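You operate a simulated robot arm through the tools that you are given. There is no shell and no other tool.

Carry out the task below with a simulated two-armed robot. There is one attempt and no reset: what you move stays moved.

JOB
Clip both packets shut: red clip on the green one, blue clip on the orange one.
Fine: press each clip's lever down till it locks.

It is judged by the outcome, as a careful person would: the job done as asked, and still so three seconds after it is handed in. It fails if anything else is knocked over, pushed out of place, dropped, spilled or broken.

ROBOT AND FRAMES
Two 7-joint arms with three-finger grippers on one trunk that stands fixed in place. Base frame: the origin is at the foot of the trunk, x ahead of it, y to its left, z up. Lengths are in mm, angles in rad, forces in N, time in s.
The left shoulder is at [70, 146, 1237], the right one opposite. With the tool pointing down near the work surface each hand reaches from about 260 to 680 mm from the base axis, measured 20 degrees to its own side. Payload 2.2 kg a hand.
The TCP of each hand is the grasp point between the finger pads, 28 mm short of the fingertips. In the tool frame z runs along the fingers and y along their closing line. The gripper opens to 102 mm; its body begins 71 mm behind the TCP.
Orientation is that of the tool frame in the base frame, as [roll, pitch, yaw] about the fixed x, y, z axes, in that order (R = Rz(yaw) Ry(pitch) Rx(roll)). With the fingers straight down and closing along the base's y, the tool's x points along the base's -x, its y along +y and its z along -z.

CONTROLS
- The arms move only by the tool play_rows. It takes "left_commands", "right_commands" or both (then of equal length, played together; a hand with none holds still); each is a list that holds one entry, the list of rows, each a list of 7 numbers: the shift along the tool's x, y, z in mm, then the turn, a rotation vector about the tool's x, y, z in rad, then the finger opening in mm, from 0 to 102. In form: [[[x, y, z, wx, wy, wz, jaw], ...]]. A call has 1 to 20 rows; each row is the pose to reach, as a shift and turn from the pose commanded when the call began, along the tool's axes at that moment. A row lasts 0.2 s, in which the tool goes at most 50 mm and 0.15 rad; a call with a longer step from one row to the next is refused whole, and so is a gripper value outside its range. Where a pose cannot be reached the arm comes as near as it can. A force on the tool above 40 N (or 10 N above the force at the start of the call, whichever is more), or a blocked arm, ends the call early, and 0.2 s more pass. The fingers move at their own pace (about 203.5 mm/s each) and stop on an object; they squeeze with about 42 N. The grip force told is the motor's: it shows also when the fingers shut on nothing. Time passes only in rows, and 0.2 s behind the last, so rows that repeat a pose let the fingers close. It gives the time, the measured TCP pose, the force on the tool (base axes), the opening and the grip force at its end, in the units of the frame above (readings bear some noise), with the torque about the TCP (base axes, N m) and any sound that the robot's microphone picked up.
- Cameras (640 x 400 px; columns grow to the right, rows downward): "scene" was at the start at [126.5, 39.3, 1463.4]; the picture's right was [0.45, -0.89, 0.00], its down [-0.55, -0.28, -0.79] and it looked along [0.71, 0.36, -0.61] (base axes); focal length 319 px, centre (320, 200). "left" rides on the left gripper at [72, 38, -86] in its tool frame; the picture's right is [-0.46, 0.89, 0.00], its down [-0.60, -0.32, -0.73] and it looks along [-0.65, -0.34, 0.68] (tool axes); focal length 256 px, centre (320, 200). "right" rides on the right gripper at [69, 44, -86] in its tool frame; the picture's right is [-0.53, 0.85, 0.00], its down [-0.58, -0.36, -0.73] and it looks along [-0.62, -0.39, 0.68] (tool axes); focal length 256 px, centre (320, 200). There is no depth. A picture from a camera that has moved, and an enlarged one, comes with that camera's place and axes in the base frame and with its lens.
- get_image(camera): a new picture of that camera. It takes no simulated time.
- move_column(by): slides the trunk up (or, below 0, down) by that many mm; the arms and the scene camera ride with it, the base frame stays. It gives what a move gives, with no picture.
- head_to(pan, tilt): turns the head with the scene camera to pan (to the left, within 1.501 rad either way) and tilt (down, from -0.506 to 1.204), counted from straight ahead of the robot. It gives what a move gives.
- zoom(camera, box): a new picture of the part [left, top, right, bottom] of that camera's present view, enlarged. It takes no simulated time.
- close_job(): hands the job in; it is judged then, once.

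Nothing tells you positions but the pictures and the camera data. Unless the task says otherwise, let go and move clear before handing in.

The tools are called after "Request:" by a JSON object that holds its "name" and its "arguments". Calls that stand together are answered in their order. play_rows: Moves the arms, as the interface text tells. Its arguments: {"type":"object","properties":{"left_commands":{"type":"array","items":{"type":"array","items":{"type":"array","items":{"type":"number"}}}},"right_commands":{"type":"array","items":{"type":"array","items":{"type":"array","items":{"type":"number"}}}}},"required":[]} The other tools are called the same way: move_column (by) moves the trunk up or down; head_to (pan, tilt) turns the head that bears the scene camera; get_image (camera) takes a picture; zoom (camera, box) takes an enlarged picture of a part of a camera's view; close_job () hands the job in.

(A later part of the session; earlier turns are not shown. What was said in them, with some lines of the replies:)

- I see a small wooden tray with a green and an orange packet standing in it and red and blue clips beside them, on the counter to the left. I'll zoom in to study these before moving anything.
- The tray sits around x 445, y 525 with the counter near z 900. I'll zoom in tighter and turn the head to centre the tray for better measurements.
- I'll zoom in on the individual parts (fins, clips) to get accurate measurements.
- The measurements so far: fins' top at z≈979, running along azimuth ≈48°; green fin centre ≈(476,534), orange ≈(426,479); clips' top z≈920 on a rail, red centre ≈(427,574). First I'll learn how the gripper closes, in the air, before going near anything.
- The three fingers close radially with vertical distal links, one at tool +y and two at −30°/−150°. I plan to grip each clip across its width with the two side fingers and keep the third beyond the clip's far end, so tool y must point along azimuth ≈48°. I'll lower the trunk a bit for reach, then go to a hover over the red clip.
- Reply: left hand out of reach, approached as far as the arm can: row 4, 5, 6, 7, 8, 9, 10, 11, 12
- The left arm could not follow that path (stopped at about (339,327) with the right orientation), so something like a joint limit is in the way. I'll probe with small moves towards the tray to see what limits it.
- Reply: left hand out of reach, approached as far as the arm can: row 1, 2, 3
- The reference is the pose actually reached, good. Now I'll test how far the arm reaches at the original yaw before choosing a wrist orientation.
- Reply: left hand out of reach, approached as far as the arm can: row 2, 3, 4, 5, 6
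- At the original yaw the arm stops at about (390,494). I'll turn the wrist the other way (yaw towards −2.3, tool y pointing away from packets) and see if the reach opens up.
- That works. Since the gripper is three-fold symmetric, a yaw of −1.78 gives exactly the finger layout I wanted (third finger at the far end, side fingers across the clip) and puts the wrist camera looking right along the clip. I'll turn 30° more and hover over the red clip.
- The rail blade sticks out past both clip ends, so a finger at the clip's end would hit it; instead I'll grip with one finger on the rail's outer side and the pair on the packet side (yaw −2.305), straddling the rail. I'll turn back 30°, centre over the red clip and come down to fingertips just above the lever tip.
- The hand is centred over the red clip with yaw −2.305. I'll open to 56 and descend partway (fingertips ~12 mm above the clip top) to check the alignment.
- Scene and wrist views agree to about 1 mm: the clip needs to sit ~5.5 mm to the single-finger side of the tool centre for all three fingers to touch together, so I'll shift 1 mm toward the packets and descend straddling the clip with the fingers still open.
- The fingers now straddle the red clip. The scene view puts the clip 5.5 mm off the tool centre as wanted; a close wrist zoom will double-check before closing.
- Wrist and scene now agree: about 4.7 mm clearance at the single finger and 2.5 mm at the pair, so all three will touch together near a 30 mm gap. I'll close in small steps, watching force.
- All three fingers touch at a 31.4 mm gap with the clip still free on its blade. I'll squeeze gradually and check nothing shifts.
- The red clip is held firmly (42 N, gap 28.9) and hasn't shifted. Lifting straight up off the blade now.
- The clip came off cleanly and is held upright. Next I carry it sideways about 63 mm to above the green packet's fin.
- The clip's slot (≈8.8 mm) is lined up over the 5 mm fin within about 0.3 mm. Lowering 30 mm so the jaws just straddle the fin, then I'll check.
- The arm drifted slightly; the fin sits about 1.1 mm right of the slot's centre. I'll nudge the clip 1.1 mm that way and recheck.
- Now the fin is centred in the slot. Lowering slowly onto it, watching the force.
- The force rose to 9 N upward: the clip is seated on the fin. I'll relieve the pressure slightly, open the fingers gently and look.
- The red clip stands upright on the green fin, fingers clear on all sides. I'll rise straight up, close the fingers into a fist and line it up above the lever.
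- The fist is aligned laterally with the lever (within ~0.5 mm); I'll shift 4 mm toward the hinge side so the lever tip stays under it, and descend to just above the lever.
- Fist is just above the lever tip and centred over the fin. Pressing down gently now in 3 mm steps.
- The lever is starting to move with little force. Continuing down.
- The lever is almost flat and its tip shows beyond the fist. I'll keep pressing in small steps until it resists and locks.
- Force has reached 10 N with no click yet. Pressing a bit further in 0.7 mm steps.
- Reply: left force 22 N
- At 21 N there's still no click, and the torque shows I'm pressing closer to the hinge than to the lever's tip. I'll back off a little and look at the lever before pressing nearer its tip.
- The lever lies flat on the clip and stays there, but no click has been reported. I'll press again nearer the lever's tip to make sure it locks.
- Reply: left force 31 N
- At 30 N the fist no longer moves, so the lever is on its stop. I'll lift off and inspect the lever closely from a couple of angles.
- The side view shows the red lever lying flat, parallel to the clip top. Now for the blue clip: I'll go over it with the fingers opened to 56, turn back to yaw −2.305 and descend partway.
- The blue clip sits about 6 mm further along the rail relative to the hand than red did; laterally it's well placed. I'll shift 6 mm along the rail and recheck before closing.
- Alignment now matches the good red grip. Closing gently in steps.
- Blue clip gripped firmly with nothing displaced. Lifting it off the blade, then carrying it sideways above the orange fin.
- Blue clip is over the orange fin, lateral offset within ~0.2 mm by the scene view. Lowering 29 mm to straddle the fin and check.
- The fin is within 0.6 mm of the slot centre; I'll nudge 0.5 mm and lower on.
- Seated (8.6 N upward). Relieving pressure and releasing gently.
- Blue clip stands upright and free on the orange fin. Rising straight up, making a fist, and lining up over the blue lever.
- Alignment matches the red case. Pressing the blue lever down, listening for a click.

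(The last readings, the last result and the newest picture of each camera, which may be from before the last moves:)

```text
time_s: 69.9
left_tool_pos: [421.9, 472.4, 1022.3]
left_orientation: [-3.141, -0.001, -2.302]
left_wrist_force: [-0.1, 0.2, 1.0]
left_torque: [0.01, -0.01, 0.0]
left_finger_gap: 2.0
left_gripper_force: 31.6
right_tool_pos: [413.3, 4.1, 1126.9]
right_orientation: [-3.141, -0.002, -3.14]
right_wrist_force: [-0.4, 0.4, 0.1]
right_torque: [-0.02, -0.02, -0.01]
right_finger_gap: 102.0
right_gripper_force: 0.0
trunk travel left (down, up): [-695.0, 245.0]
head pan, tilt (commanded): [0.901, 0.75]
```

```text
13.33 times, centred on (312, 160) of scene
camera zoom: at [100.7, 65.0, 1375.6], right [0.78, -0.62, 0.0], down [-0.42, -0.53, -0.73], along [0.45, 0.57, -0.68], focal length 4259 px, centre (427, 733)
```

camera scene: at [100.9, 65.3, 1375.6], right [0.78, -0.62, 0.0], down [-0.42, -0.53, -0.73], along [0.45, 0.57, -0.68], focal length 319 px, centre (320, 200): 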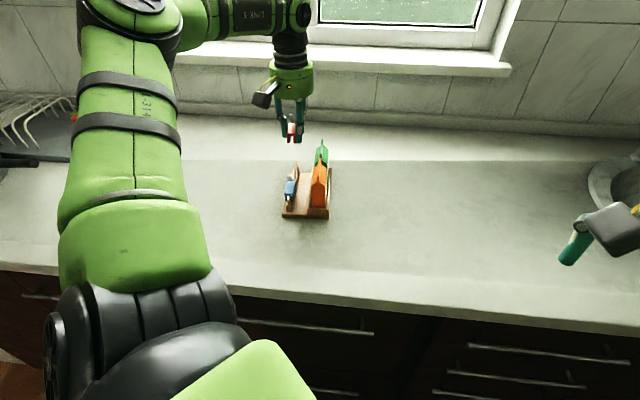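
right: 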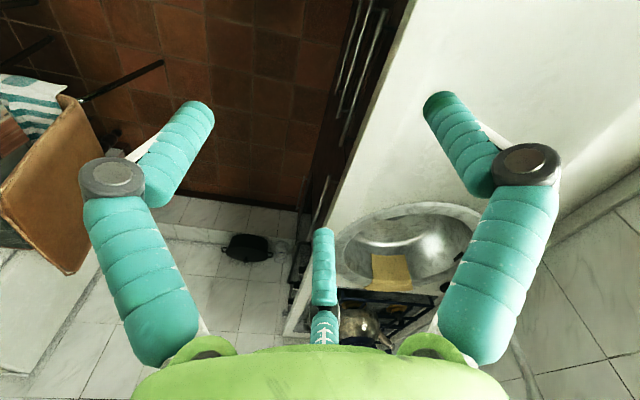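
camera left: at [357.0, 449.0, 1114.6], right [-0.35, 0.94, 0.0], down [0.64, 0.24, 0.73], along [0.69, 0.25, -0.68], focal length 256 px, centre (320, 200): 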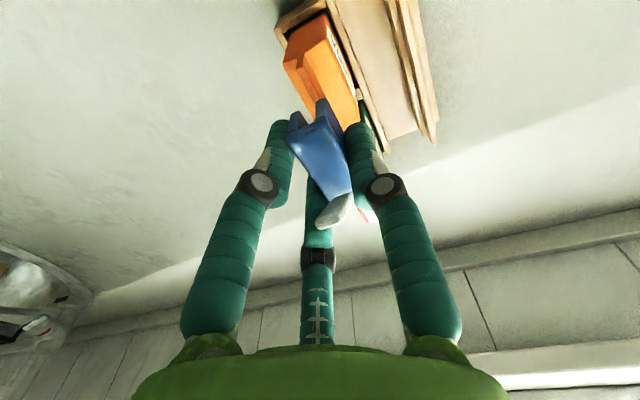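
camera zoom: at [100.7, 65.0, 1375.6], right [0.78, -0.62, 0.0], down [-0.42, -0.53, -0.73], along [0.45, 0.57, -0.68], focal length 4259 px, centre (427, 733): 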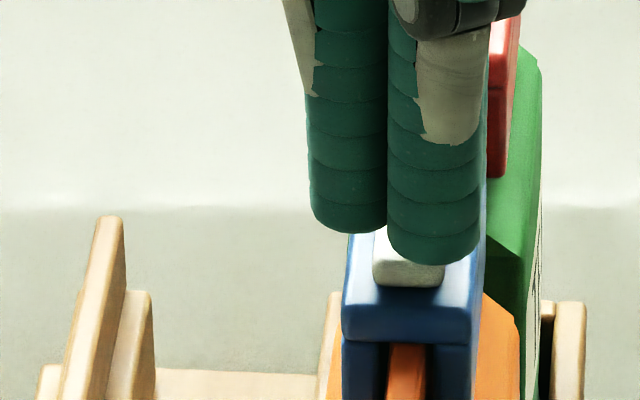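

Request:
{"name": "play_rows", "arguments": {"left_commands": [[[0, 0, 1, 0, 0, 0, 0], [0, 0, 2, 0, 0, 0, 0], [0, 0, 3, 0, 0, 0, 0], [0, 0, 4, 0, 0, 0, 0], [0, 0, 5, 0, 0, 0, 0]]]}}

Request:
{"name": "zoom", "arguments": {"camera": "scene", "box": [288, 145, 336, 175]}}

```text
time_s: 71.1
left_tool_pos: [420.2, 472.0, 1018.8]
left_orientation: [3.141, 0.001, -2.3]
left_wrist_force: [0.4, -0.3, -0.3]
left_torque: [0.02, 0.01, 0.0]
left_finger_gap: 2.1
left_gripper_force: 31.9
right_tool_pos: [413.3, 5.0, 1124.2]
right_orientation: [-3.142, -0.001, 3.141]
right_wrist_force: [0.7, -0.5, 0.3]
right_torque: [-0.01, 0.0, 0.0]
right_finger_gap: 101.9
right_gripper_force: 0.1
trunk travel left (down, up): [-695.0, 245.0]
head pan, tilt (commanded): [0.901, 0.75]
```

```text
13.33 times, centred on (312, 160) of scene
camera zoom: at [100.8, 65.1, 1375.6], right [0.78, -0.62, 0.0], down [-0.42, -0.53, -0.73], along [0.45, 0.57, -0.68], focal length 4259 px, centre (427, 733)
```

zoom: 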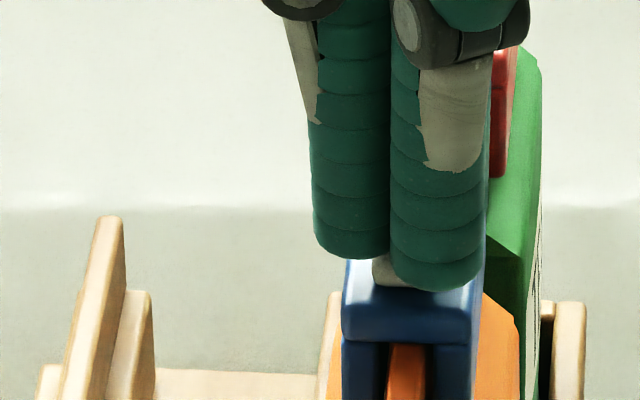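

Request:
{"name": "play_rows", "arguments": {"left_commands": [[[0, 0, 1, 0, 0, 0, 0], [0, 0, 2, 0, 0, 0, 0], [0, 0, 3, 0, 0, 0, 0], [0, 0, 4, 0, 0, 0, 0], [0, 0, 4, 0, 0, 0, 0]]]}}

Request:
{"name": "zoom", "arguments": {"camera": "scene", "box": [288, 145, 336, 175]}}

```text
time_s: 72.3
left_tool_pos: [420.2, 471.3, 1016.6]
left_orientation: [-3.14, 0.003, -2.304]
left_wrist_force: [0.6, 0.9, 6.8]
left_torque: [0.04, -0.06, -0.01]
left_finger_gap: 6.1
left_gripper_force: 30.9
right_tool_pos: [412.2, 4.1, 1125.9]
right_orientation: [3.141, 0.0, -3.142]
right_wrist_force: [0.3, 0.2, 0.3]
right_torque: [0.0, 0.0, -0.04]
right_finger_gap: 101.8
right_gripper_force: 0.1
trunk travel left (down, up): [-695.0, 245.0]
head pan, tilt (commanded): [0.901, 0.75]
```

```text
13.33 times, centred on (312, 160) of scene
camera zoom: at [100.0, 64.3, 1375.8], right [0.78, -0.62, 0.0], down [-0.42, -0.53, -0.73], along [0.45, 0.57, -0.68], focal length 4259 px, centre (427, 733)
```

zoom: 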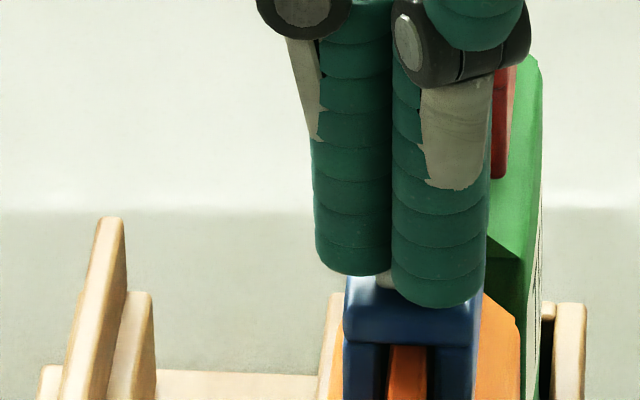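

Request:
{"name": "play_rows", "arguments": {"left_commands": [[[0, 0, 1, 0, 0, 0, 0], [0, 0, 2, 0, 0, 0, 0], [0, 0, 3, 0, 0, 0, 0], [0, 0, 4, 0, 0, 0, 0], [0, 0, 5, 0, 0, 0, 0], [0, 0, 5, 0, 0, 0, 0]]]}}

Request:
{"name": "zoom", "arguments": {"camera": "scene", "box": [288, 145, 336, 175]}}

```text
time_s: 73.7
left_tool_pos: [420.2, 469.1, 1013.5]
left_orientation: [-3.136, 0.01, -2.303]
left_wrist_force: [3.2, 6.9, 33.4]
left_torque: [0.34, -0.21, 0.01]
left_finger_gap: 6.0
left_gripper_force: 31.1
right_tool_pos: [411.7, 1.4, 1126.6]
right_orientation: [3.139, 0.0, 3.141]
right_wrist_force: [-0.2, 0.6, -0.1]
right_torque: [0.01, 0.01, 0.01]
right_finger_gap: 102.0
right_gripper_force: 0.1
trunk travel left (down, up): [-695.0, 245.0]
head pan, tilt (commanded): [0.901, 0.75]
```

```text
13.33 times, centred on (312, 160) of scene
camera zoom: at [97.5, 62.0, 1376.2], right [0.78, -0.62, 0.0], down [-0.42, -0.53, -0.73], along [0.46, 0.57, -0.68], focal length 4259 px, centre (427, 733)
```

zoom: 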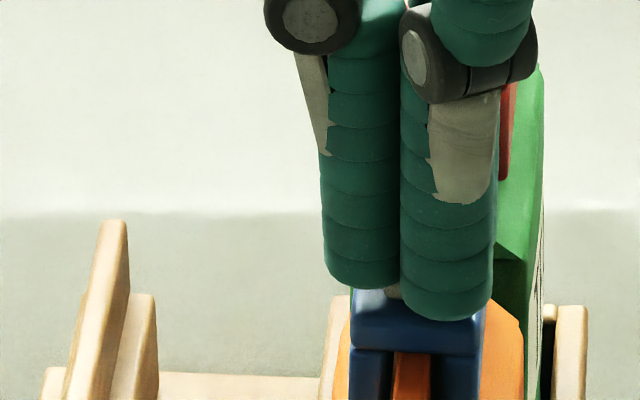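

33 N on the lever and no further travel. I'll lift off and examine both levers closely for any remaining gap.

Request:
{"name": "play_rows", "arguments": {"left_commands": [[[0, 0, -4, 0, 0, 0, 0], [0, 0, -10, 0, 0, 0, 0], [0, 0, -25, 0, 0, 0, 0], [0, 0, -45, 0, 0, 0, 0], [0, 20, -60, 0, 0, 0, 0], [0, 45, -60, 0, 0, 0, 0], [0, 70, -60, 0, 0, 0, 0], [0, 90, -60, 0, 0, 0, 0], [0, 90, -60, 0, 0, 0, 0], [0, 90, -60, 0, 0, 0, 0]]]}}

Request:
{"name": "get_image", "arguments": {"camera": "left"}}

Request:
{"name": "zoom", "arguments": {"camera": "scene", "box": [304, 134, 336, 182]}}

```text
time_s: 75.9
left_tool_pos: [354.9, 532.6, 1068.2]
left_orientation: [3.141, 0.001, -2.302]
left_wrist_force: [0.0, -0.2, -0.6]
left_torque: [-0.03, 0.03, -0.01]
left_finger_gap: 2.1
left_gripper_force: 31.4
right_tool_pos: [413.3, 5.4, 1124.9]
right_orientation: [3.141, -0.001, -3.141]
right_wrist_force: [-0.5, -0.2, 0.1]
right_torque: [-0.03, 0.02, 0.04]
right_finger_gap: 101.9
right_gripper_force: 0.1
trunk travel left (down, up): [-695.0, 245.0]
head pan, tilt (commanded): [0.901, 0.75]
```

```text
taken
camera left: at [278.9, 504.5, 1154.4], right [-0.35, 0.94, 0.0], down [0.64, 0.24, 0.73], along [0.69, 0.25, -0.68], focal length 256 px, centre (320, 200)
```

left: 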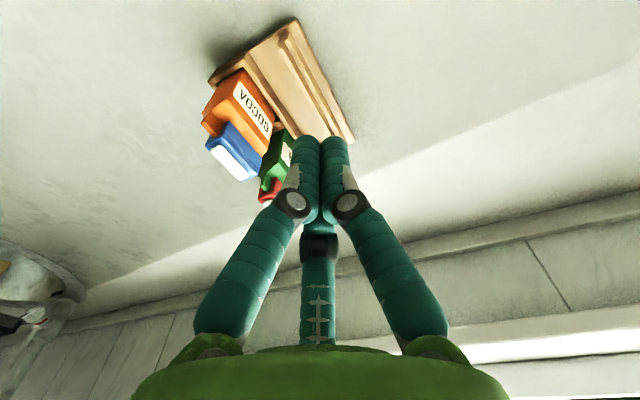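

```text
8.33 times, centred on (320, 158) of scene
camera zoom: at [100.7, 65.2, 1375.6], right [0.78, -0.62, 0.0], down [-0.42, -0.53, -0.73], along [0.45, 0.57, -0.68], focal length 2662 px, centre (320, 550)
```

zoom: 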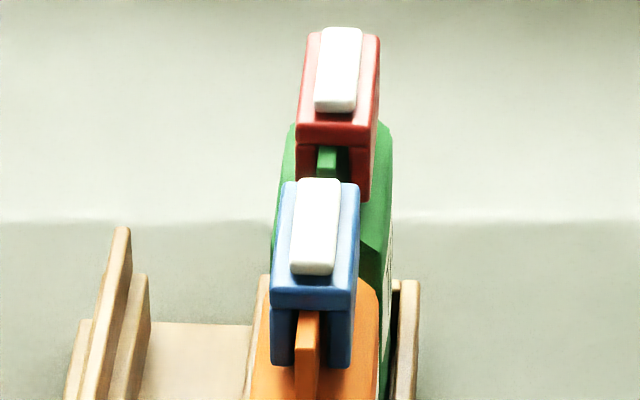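

Request:
{"name": "zoom", "arguments": {"camera": "left", "box": [196, 110, 276, 190]}}

Request:
{"name": "zoom", "arguments": {"camera": "left", "box": [200, 140, 240, 165]}}

Request:
{"name": "zoom", "arguments": {"camera": "left", "box": [224, 160, 264, 185]}}

Request:
{"name": "zoom", "arguments": {"camera": "scene", "box": [310, 152, 334, 172]}}

```text
5.00 times, centred on (236, 150) of left
camera zoom: at [278.9, 504.5, 1154.4], right [-0.35, 0.94, 0.0], down [0.64, 0.24, 0.73], along [0.69, 0.25, -0.68], focal length 1280 px, centre (740, 450)
```

zoom: 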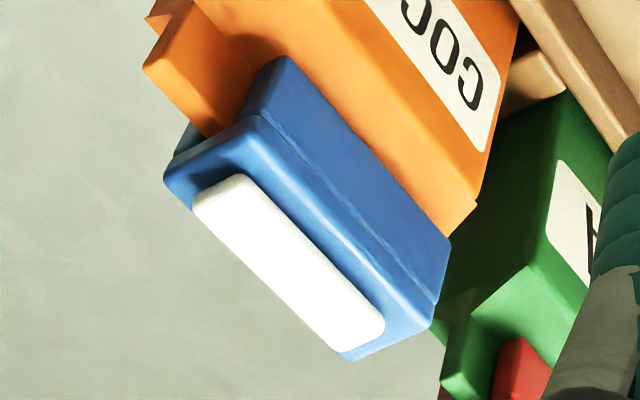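

```text
16.00 times, centred on (220, 152) of left
camera zoom: at [278.9, 504.5, 1154.4], right [-0.35, 0.94, 0.0], down [0.64, 0.24, 0.73], along [0.69, 0.25, -0.68], focal length 4096 px, centre (1920, 960)
```

zoom: 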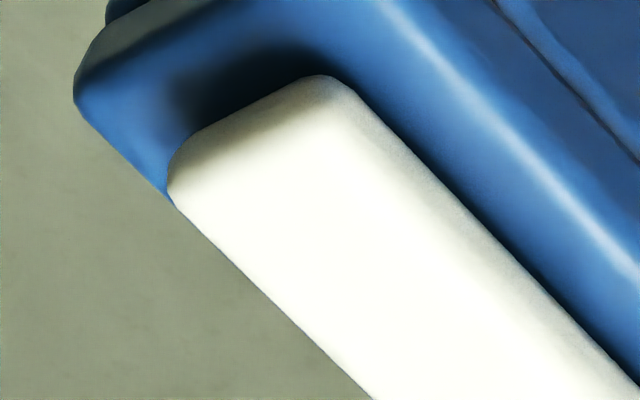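

```text
16.00 times, centred on (244, 172) of left
camera zoom: at [278.9, 504.5, 1154.4], right [-0.35, 0.94, 0.0], down [0.64, 0.24, 0.73], along [0.69, 0.25, -0.68], focal length 4096 px, centre (1536, 640)
```

zoom: 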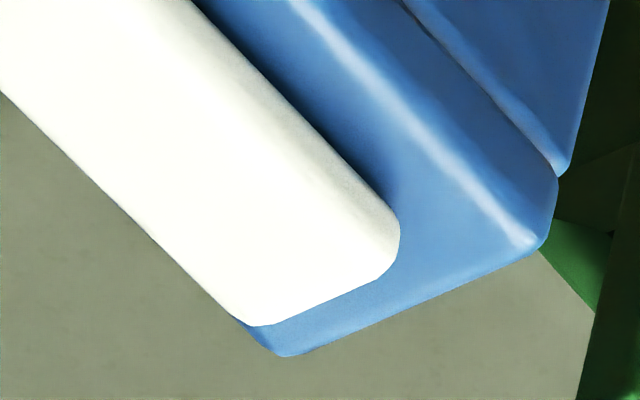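

```text
16.00 times, centred on (322, 162) of scene
camera zoom: at [100.7, 65.2, 1375.6], right [0.78, -0.62, 0.0], down [-0.42, -0.53, -0.73], along [0.45, 0.57, -0.68], focal length 5111 px, centre (288, 808)
```

zoom: 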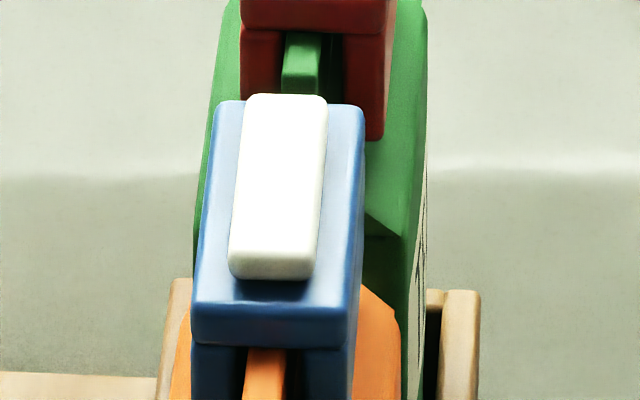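

Both levers lie flat within about 0.3°, yet no click was heard, so I want to press harder right at each lever's tip where leverage is best. Starting with the blue one: moving the fist so its far finger lands on the lever's tip.

Request:
{"name": "play_rows", "arguments": {"left_commands": [[[4, -20, 0, 0, 0, 0, 0], [8, -45, 0, 0, 0, 0, 0], [12, -70, 0, 0, 0, 0, 0], [14.7, -88.2, 0, 0, 0, 0, 0], [14.7, -88.2, 0, 0, 0, 0, 0], [14.7, -88.2, 15, 0, 0, 0, 0], [14.7, -88.2, 30, 0, 0, 0, 0], [14.7, -88.2, 42, 0, 0, 0, 0], [14.7, -88.2, 48, 0, 0, 0, 0], [14.7, -88.2, 48, 0, 0, 0, 0]]]}}

Request:
{"name": "zoom", "arguments": {"camera": "scene", "box": [296, 145, 344, 175]}}

Request:
{"name": "zoom", "arguments": {"camera": "left", "box": [256, 60, 384, 160]}}

```text
time_s: 78.1
left_tool_pos: [409.7, 461.8, 1020.2]
left_orientation: [3.141, 0.0, -2.303]
left_wrist_force: [0.7, 1.1, 0.2]
left_torque: [0.0, 0.0, 0.0]
left_finger_gap: 2.1
left_gripper_force: 30.9
right_tool_pos: [412.7, 5.2, 1125.6]
right_orientation: [-3.141, -0.002, 3.141]
right_wrist_force: [-0.6, -0.4, 0.8]
right_torque: [0.04, 0.02, -0.04]
right_finger_gap: 101.9
right_gripper_force: 0.1
trunk travel left (down, up): [-695.0, 245.0]
head pan, tilt (commanded): [0.901, 0.75]
```

```text
13.33 times, centred on (320, 160) of scene
camera zoom: at [100.7, 65.0, 1375.6], right [0.78, -0.62, 0.0], down [-0.42, -0.53, -0.73], along [0.45, 0.57, -0.68], focal length 4259 px, centre (320, 733)
```

zoom: 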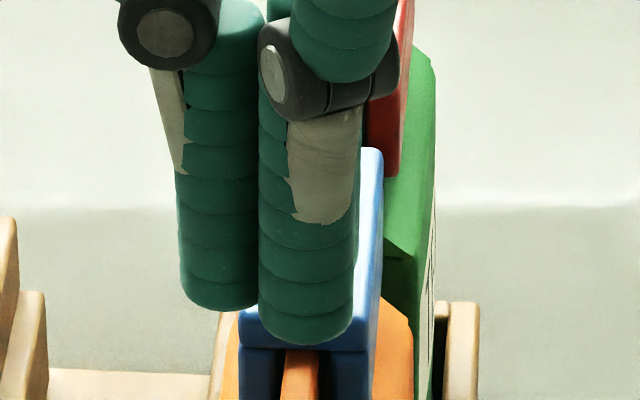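

```text
4.00 times, centred on (320, 110) of left
camera zoom: at [332.9, 434.0, 1106.1], right [-0.35, 0.94, 0.0], down [0.64, 0.24, 0.73], along [0.69, 0.25, -0.68], focal length 1024 px, centre (320, 560)
```

zoom: 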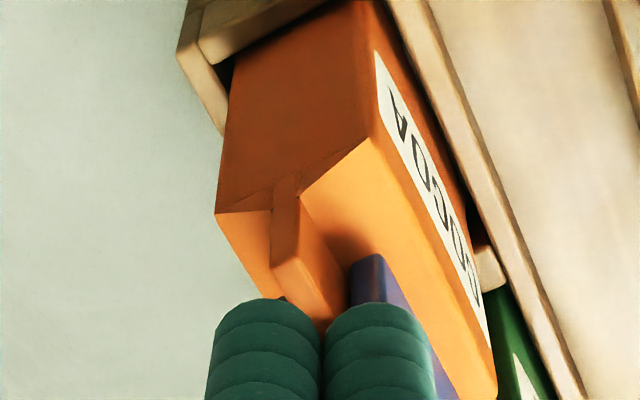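

Request:
{"name": "play_rows", "arguments": {"left_commands": [[[-2, -0.5, 1, 0, 0, 0, 0], [-2, -0.5, 2.5, 0, 0, 0, 0], [-2, -0.5, 4, 0, 0, 0, 0], [-2, -0.5, 5.5, 0, 0, 0, 0], [-2, -0.5, 7, 0, 0, 0, 0], [-2, -0.5, 8, 0, 0, 0, 0], [-2, -0.5, 8, 0, 0, 0, 0]]]}}

Request:
{"name": "zoom", "arguments": {"camera": "scene", "box": [296, 145, 344, 175]}}

```text
time_s: 79.7
left_tool_pos: [411.2, 462.4, 1014.4]
left_orientation: [-3.139, 0.003, -2.304]
left_wrist_force: [0.9, 2.1, 9.7]
left_torque: [0.11, -0.1, 0.03]
left_finger_gap: 2.1
left_gripper_force: 30.5
right_tool_pos: [413.1, 4.3, 1125.6]
right_orientation: [3.141, 0.0, -3.14]
right_wrist_force: [0.1, -0.1, 0.1]
right_torque: [0.01, -0.03, -0.01]
right_finger_gap: 101.9
right_gripper_force: 0.0
trunk travel left (down, up): [-695.0, 245.0]
head pan, tilt (commanded): [0.901, 0.75]
```

```text
13.33 times, centred on (320, 160) of scene
camera zoom: at [99.9, 63.9, 1375.8], right [0.78, -0.62, 0.0], down [-0.42, -0.53, -0.73], along [0.45, 0.57, -0.68], focal length 4259 px, centre (320, 733)
```

zoom: 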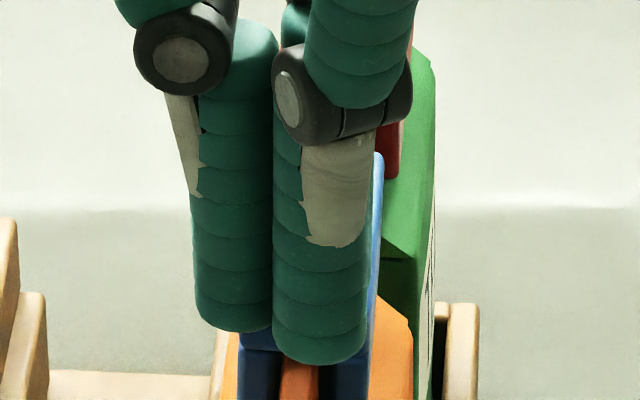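

Request:
{"name": "play_rows", "arguments": {"left_commands": [[[0, 0, 1, 0, 0, 0, 0], [0, 0, 2, 0, 0, 0, 0], [0, 0, 3, 0, 0, 0, 0], [0, 0, 4, 0, 0, 0, 0], [0, 0, 5, 0, 0, 0, 0], [0, 0, 5.5, 0, 0, 0, 0], [0, 0, 5.5, 0, 0, 0, 0]]]}}

Request:
{"name": "zoom", "arguments": {"camera": "scene", "box": [296, 145, 344, 175]}}

```text
time_s: 81.3
left_tool_pos: [411.7, 461.8, 1013.2]
left_orientation: [-3.134, 0.012, -2.303]
left_wrist_force: [2.9, 4.0, 37.7]
left_torque: [0.37, -0.35, 0.04]
left_finger_gap: 2.0
left_gripper_force: 31.9
right_tool_pos: [410.6, 1.0, 1126.3]
right_orientation: [3.137, 0.003, 3.141]
right_wrist_force: [-0.4, 0.3, -0.3]
right_torque: [-0.04, -0.02, 0.02]
right_finger_gap: 101.8
right_gripper_force: 0.1
trunk travel left (down, up): [-695.0, 245.0]
head pan, tilt (commanded): [0.901, 0.75]
```

```text
13.33 times, centred on (320, 160) of scene
camera zoom: at [96.6, 60.6, 1376.3], right [0.78, -0.62, 0.0], down [-0.42, -0.53, -0.73], along [0.46, 0.58, -0.68], focal length 4259 px, centre (320, 733)
```

zoom: 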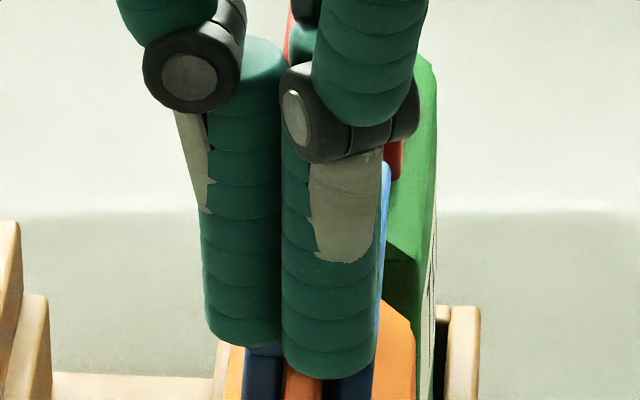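

37.7 N right at the blue lever's tip and it is solid at its stop. I'll do the same firm tip press on the red lever so both are equally pushed home.

Request:
{"name": "play_rows", "arguments": {"left_commands": [[[0, 0, -5, 0, 0, 0, 0], [0, 0, -15, 0, 0, 0, 0], [0, 0, -30, 0, 0, 0, 0], [-20, -0.5, -35, 0, 0, 0, 0], [-45, -1, -35, 0, 0, 0, 0], [-65, -1, -35, 0, 0, 0, 0], [-71.5, -1, -35, 0, 0, 0, 0], [-71.5, -1, -35, 0, 0, 0, 0]]]}}

Request:
{"name": "zoom", "arguments": {"camera": "scene", "box": [288, 110, 352, 180]}}

Request:
{"name": "zoom", "arguments": {"camera": "left", "box": [256, 60, 384, 160]}}

```text
time_s: 83.1
left_tool_pos: [462.4, 514.5, 1043.3]
left_orientation: [3.141, -0.001, -2.303]
left_wrist_force: [0.2, 0.2, 0.4]
left_torque: [0.02, -0.01, -0.01]
left_finger_gap: 2.2
left_gripper_force: 31.2
right_tool_pos: [412.4, 4.9, 1124.8]
right_orientation: [3.14, -0.001, -3.141]
right_wrist_force: [-0.7, -0.6, -0.1]
right_torque: [0.02, 0.0, 0.03]
right_finger_gap: 101.8
right_gripper_force: 0.0
trunk travel left (down, up): [-695.0, 245.0]
head pan, tilt (commanded): [0.901, 0.75]
```

```text
5.71 times, centred on (320, 145) of scene
camera zoom: at [100.6, 65.1, 1375.6], right [0.78, -0.62, 0.0], down [-0.42, -0.53, -0.73], along [0.45, 0.57, -0.68], focal length 1825 px, centre (320, 514)
```

zoom: 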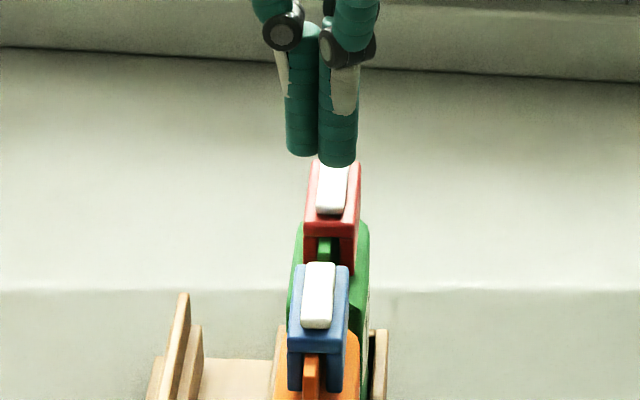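

```text
4.00 times, centred on (320, 110) of left
camera zoom: at [385.2, 487.0, 1129.6], right [-0.35, 0.94, 0.0], down [0.64, 0.24, 0.73], along [0.69, 0.25, -0.68], focal length 1024 px, centre (320, 560)
```

zoom: 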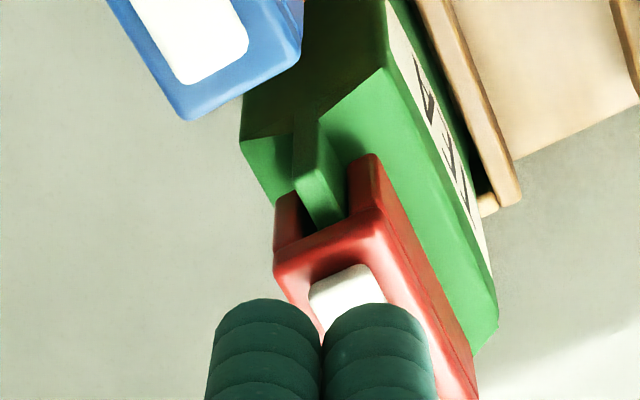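

Request:
{"name": "play_rows", "arguments": {"left_commands": [[[0, 2, 8, 0, 0, 0, 0], [0, 2, 16, 0, 0, 0, 0], [0, 2, 23, 0, 0, 0, 0], [0, 2, 26, 0, 0, 0, 0], [0, 2, 28, 0, 0, 0, 0], [0, 2, 30, 0, 0, 0, 0], [0, 2, 31.5, 0, 0, 0, 0], [0, 2, 31.5, 0, 0, 0, 0]]]}}

```text
time_s: 84.9
left_tool_pos: [458.6, 515.3, 1013.3]
left_orientation: [-3.138, 0.008, -2.304]
left_wrist_force: [2.4, 3.6, 23.4]
left_torque: [0.27, -0.29, 0.03]
left_finger_gap: 2.1
left_gripper_force: 31.3
right_tool_pos: [412.2, 2.6, 1125.9]
right_orientation: [3.14, 0.002, -3.141]
right_wrist_force: [-0.2, -0.1, -0.8]
right_torque: [-0.01, -0.01, 0.01]
right_finger_gap: 102.1
right_gripper_force: 0.1
trunk travel left (down, up): [-695.0, 245.0]
head pan, tilt (commanded): [0.901, 0.75]
```

Request:
{"name": "play_rows", "arguments": {"left_commands": [[[0, 0, 1, 0, 0, 0, 0], [0, 0, 2, 0, 0, 0, 0], [0, 0, 2.6, 0, 0, 0, 0], [0, 0, 2.6, 0, 0, 0, 0]]]}}

Request:
{"name": "zoom", "arguments": {"camera": "scene", "box": [296, 125, 344, 175]}}

```text
time_s: 85.9
left_tool_pos: [458.7, 513.2, 1013.7]
left_orientation: [-3.137, 0.009, -2.304]
left_wrist_force: [3.4, 4.6, 32.8]
left_torque: [0.36, -0.35, 0.01]
left_finger_gap: 1.8
left_gripper_force: 31.2
right_tool_pos: [410.9, 1.5, 1125.7]
right_orientation: [3.138, 0.003, 3.141]
right_wrist_force: [-0.1, 0.4, -0.7]
right_torque: [0.03, 0.01, -0.02]
right_finger_gap: 102.1
right_gripper_force: 0.1
trunk travel left (down, up): [-695.0, 245.0]
head pan, tilt (commanded): [0.901, 0.75]
```

```text
8.00 times, centred on (320, 150) of scene
camera zoom: at [96.8, 60.9, 1376.2], right [0.78, -0.62, 0.0], down [-0.42, -0.53, -0.73], along [0.46, 0.58, -0.68], focal length 2556 px, centre (320, 600)
```

zoom: 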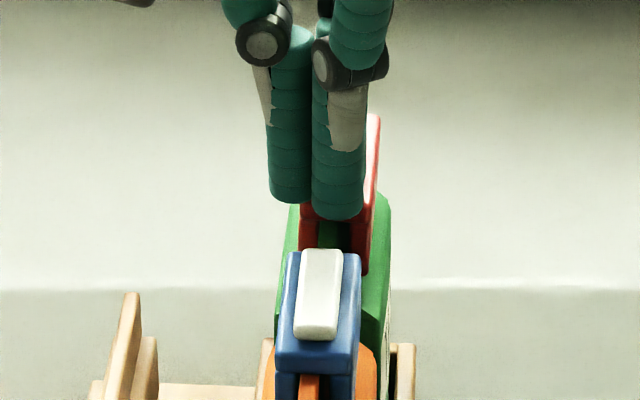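

Red's lever is solid too. Lifting off and moving the hand well clear to inspect the final state.

Request:
{"name": "play_rows", "arguments": {"left_commands": [[[0, 0, -5, 0, 0, 0, 0], [0, 0, -15, 0, 0, 0, 0], [0, 0, -35, 0, 0, 0, 0], [0, 0, -60, 0, 0, 0, 0], [0, 0, -90, 0, 0, 0, 0], [10, 25, -110, 0, 0, 0, 0], [20, 60, -120, 0, 0, 0, 0], [30, 95, -125, 0, 0, 0, 0], [40, 125, -125, 0, 0, 0, 0], [40, 125, -125, 0, 0, 0, 0]]]}}

Request:
{"name": "get_image", "arguments": {"camera": "scene"}}

Request:
{"name": "zoom", "arguments": {"camera": "scene", "box": [272, 125, 352, 225]}}

Request:
{"name": "zoom", "arguments": {"camera": "scene", "box": [308, 130, 340, 180]}}

Request:
{"name": "get_image", "arguments": {"camera": "left"}}

```text
time_s: 88.1
left_tool_pos: [340.8, 570.3, 1134.1]
left_orientation: [3.14, 0.001, -2.305]
left_wrist_force: [-0.4, 0.0, 0.6]
left_torque: [0.06, -0.03, -0.02]
left_finger_gap: 2.0
left_gripper_force: 30.9
right_tool_pos: [413.4, 5.7, 1125.6]
right_orientation: [-3.141, 0.001, 3.141]
right_wrist_force: [0.1, 0.7, 0.4]
right_torque: [0.01, 0.0, 0.01]
right_finger_gap: 101.8
right_gripper_force: 0.0
trunk travel left (down, up): [-695.0, 245.0]
head pan, tilt (commanded): [0.901, 0.75]
```

```text
taken
camera scene: at [101.7, 64.7, 1375.5], right [0.78, -0.62, 0.0], down [-0.42, -0.53, -0.73], along [0.45, 0.57, -0.68], focal length 319 px, centre (320, 200)
```

scene: 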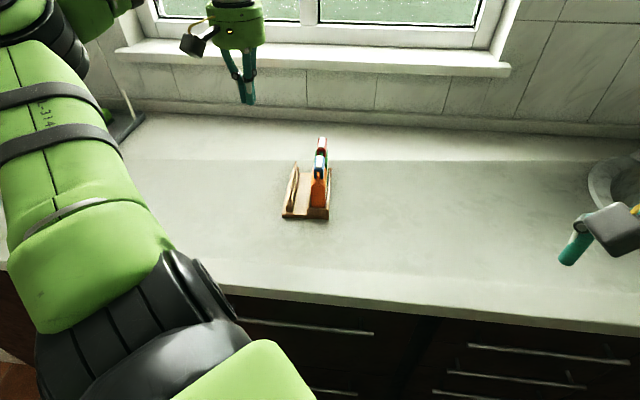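

```text
4.00 times, centred on (312, 175) of scene
camera zoom: at [101.7, 64.7, 1375.5], right [0.78, -0.62, 0.0], down [-0.42, -0.53, -0.73], along [0.45, 0.57, -0.68], focal length 1278 px, centre (352, 300)
```

zoom: 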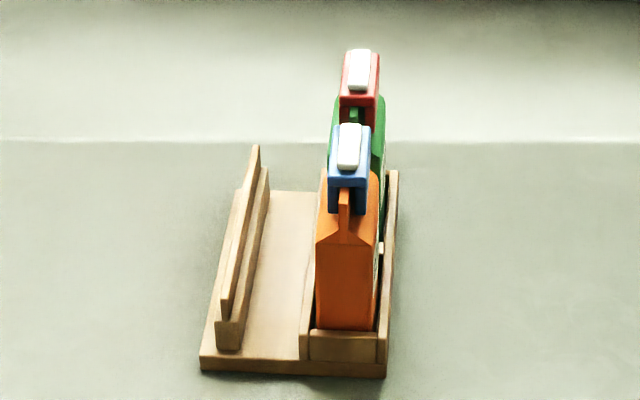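

```text
8.00 times, centred on (324, 155) of scene
camera zoom: at [101.7, 64.7, 1375.5], right [0.78, -0.62, 0.0], down [-0.42, -0.53, -0.73], along [0.45, 0.57, -0.68], focal length 2556 px, centre (288, 560)
```

zoom: 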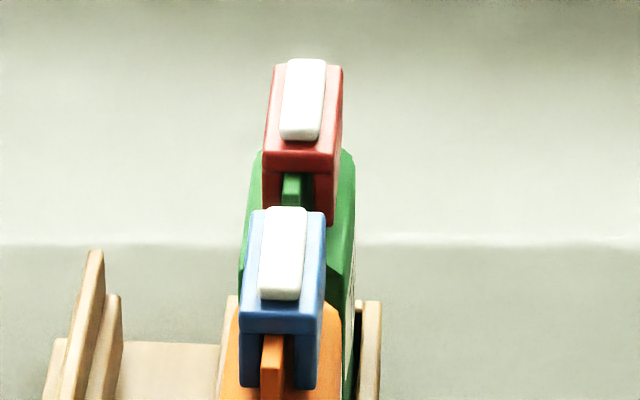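

```text
taken
camera left: at [263.9, 542.2, 1220.6], right [-0.35, 0.94, 0.0], down [0.64, 0.24, 0.73], along [0.68, 0.25, -0.68], focal length 256 px, centre (320, 200)
```

left: 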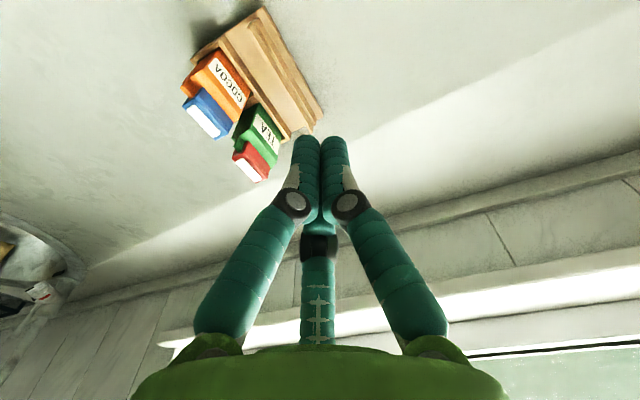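

Request:
{"name": "zoom", "arguments": {"camera": "left", "box": [170, 70, 290, 190]}}

Request:
{"name": "zoom", "arguments": {"camera": "left", "box": [226, 135, 282, 185]}}

Request:
{"name": "zoom", "arguments": {"camera": "left", "box": [176, 80, 240, 140]}}

```text
3.33 times, centred on (230, 130) of left
camera zoom: at [263.9, 542.2, 1220.6], right [-0.35, 0.94, 0.0], down [0.64, 0.24, 0.73], along [0.68, 0.25, -0.68], focal length 853 px, centre (620, 433)
```

zoom: 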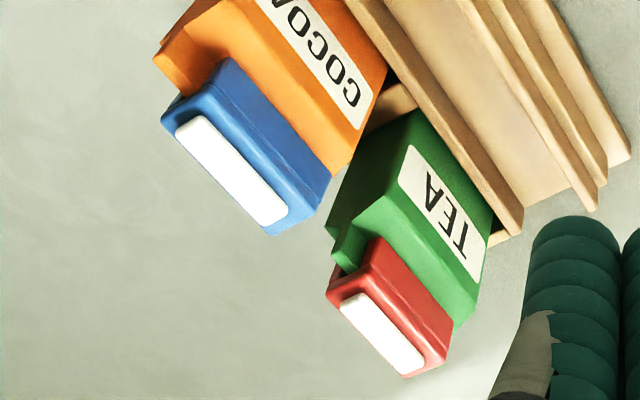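

```text
8.00 times, centred on (254, 160) of left
camera zoom: at [263.9, 542.2, 1220.6], right [-0.35, 0.94, 0.0], down [0.64, 0.24, 0.73], along [0.68, 0.25, -0.68], focal length 2048 px, centre (848, 520)
```

zoom: 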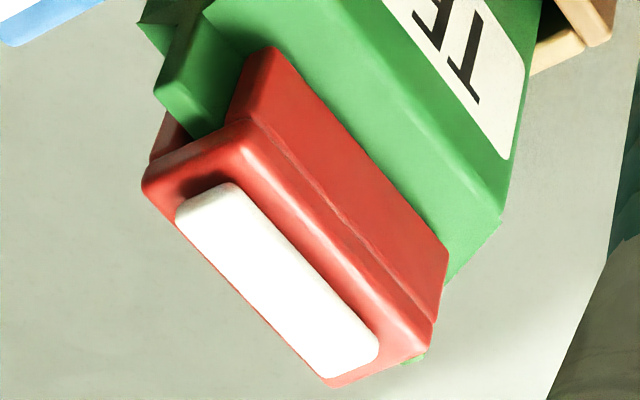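

```text
6.67 times, centred on (208, 110) of left
camera zoom: at [263.9, 542.2, 1220.6], right [-0.35, 0.94, 0.0], down [0.64, 0.24, 0.73], along [0.68, 0.25, -0.68], focal length 1707 px, centre (1067, 800)
```

zoom: 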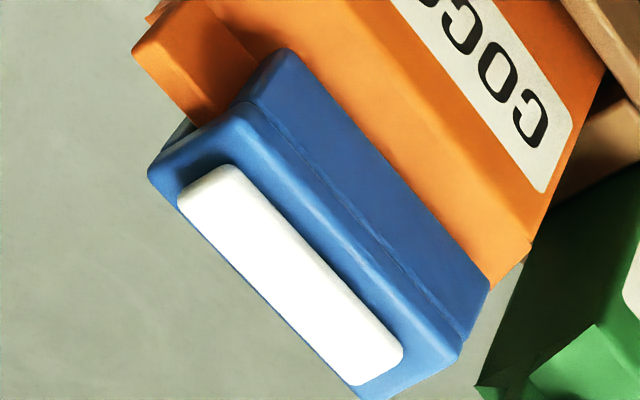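

Both clips sit upright on their fins (red on green TEA, blue on orange COCOA). Both levers lie flat and took more than 30 N at the tip without moving further. I heard no click, so the lock rests on the levers being at their stops and staying down once released. The tray and packets are where they were and both hands are clear, so I'm handing the job in.

Request:
{"name": "close_job", "arguments": {}}

```text
The job is handed in.
```

I put the red clip on the green packet and the blue clip on the orange one and pressed both levers down flat. I can't confirm that either lever locked.

- **Lock:** I heard no click from either clip. I pressed each lever near its tip, with about 38 N on the blue and 33 N on the red, and neither would go any further. Both stayed flat after I let go.
- **Fit:** Both clips stand upright on the packet tops. The slots are wider than the packet tops, and both clips slid slightly sideways while I pressed the levers.
- **Surroundings:** The tray and packets look unmoved, nothing was dropped or knocked over, and both hands were clear when I handed in.
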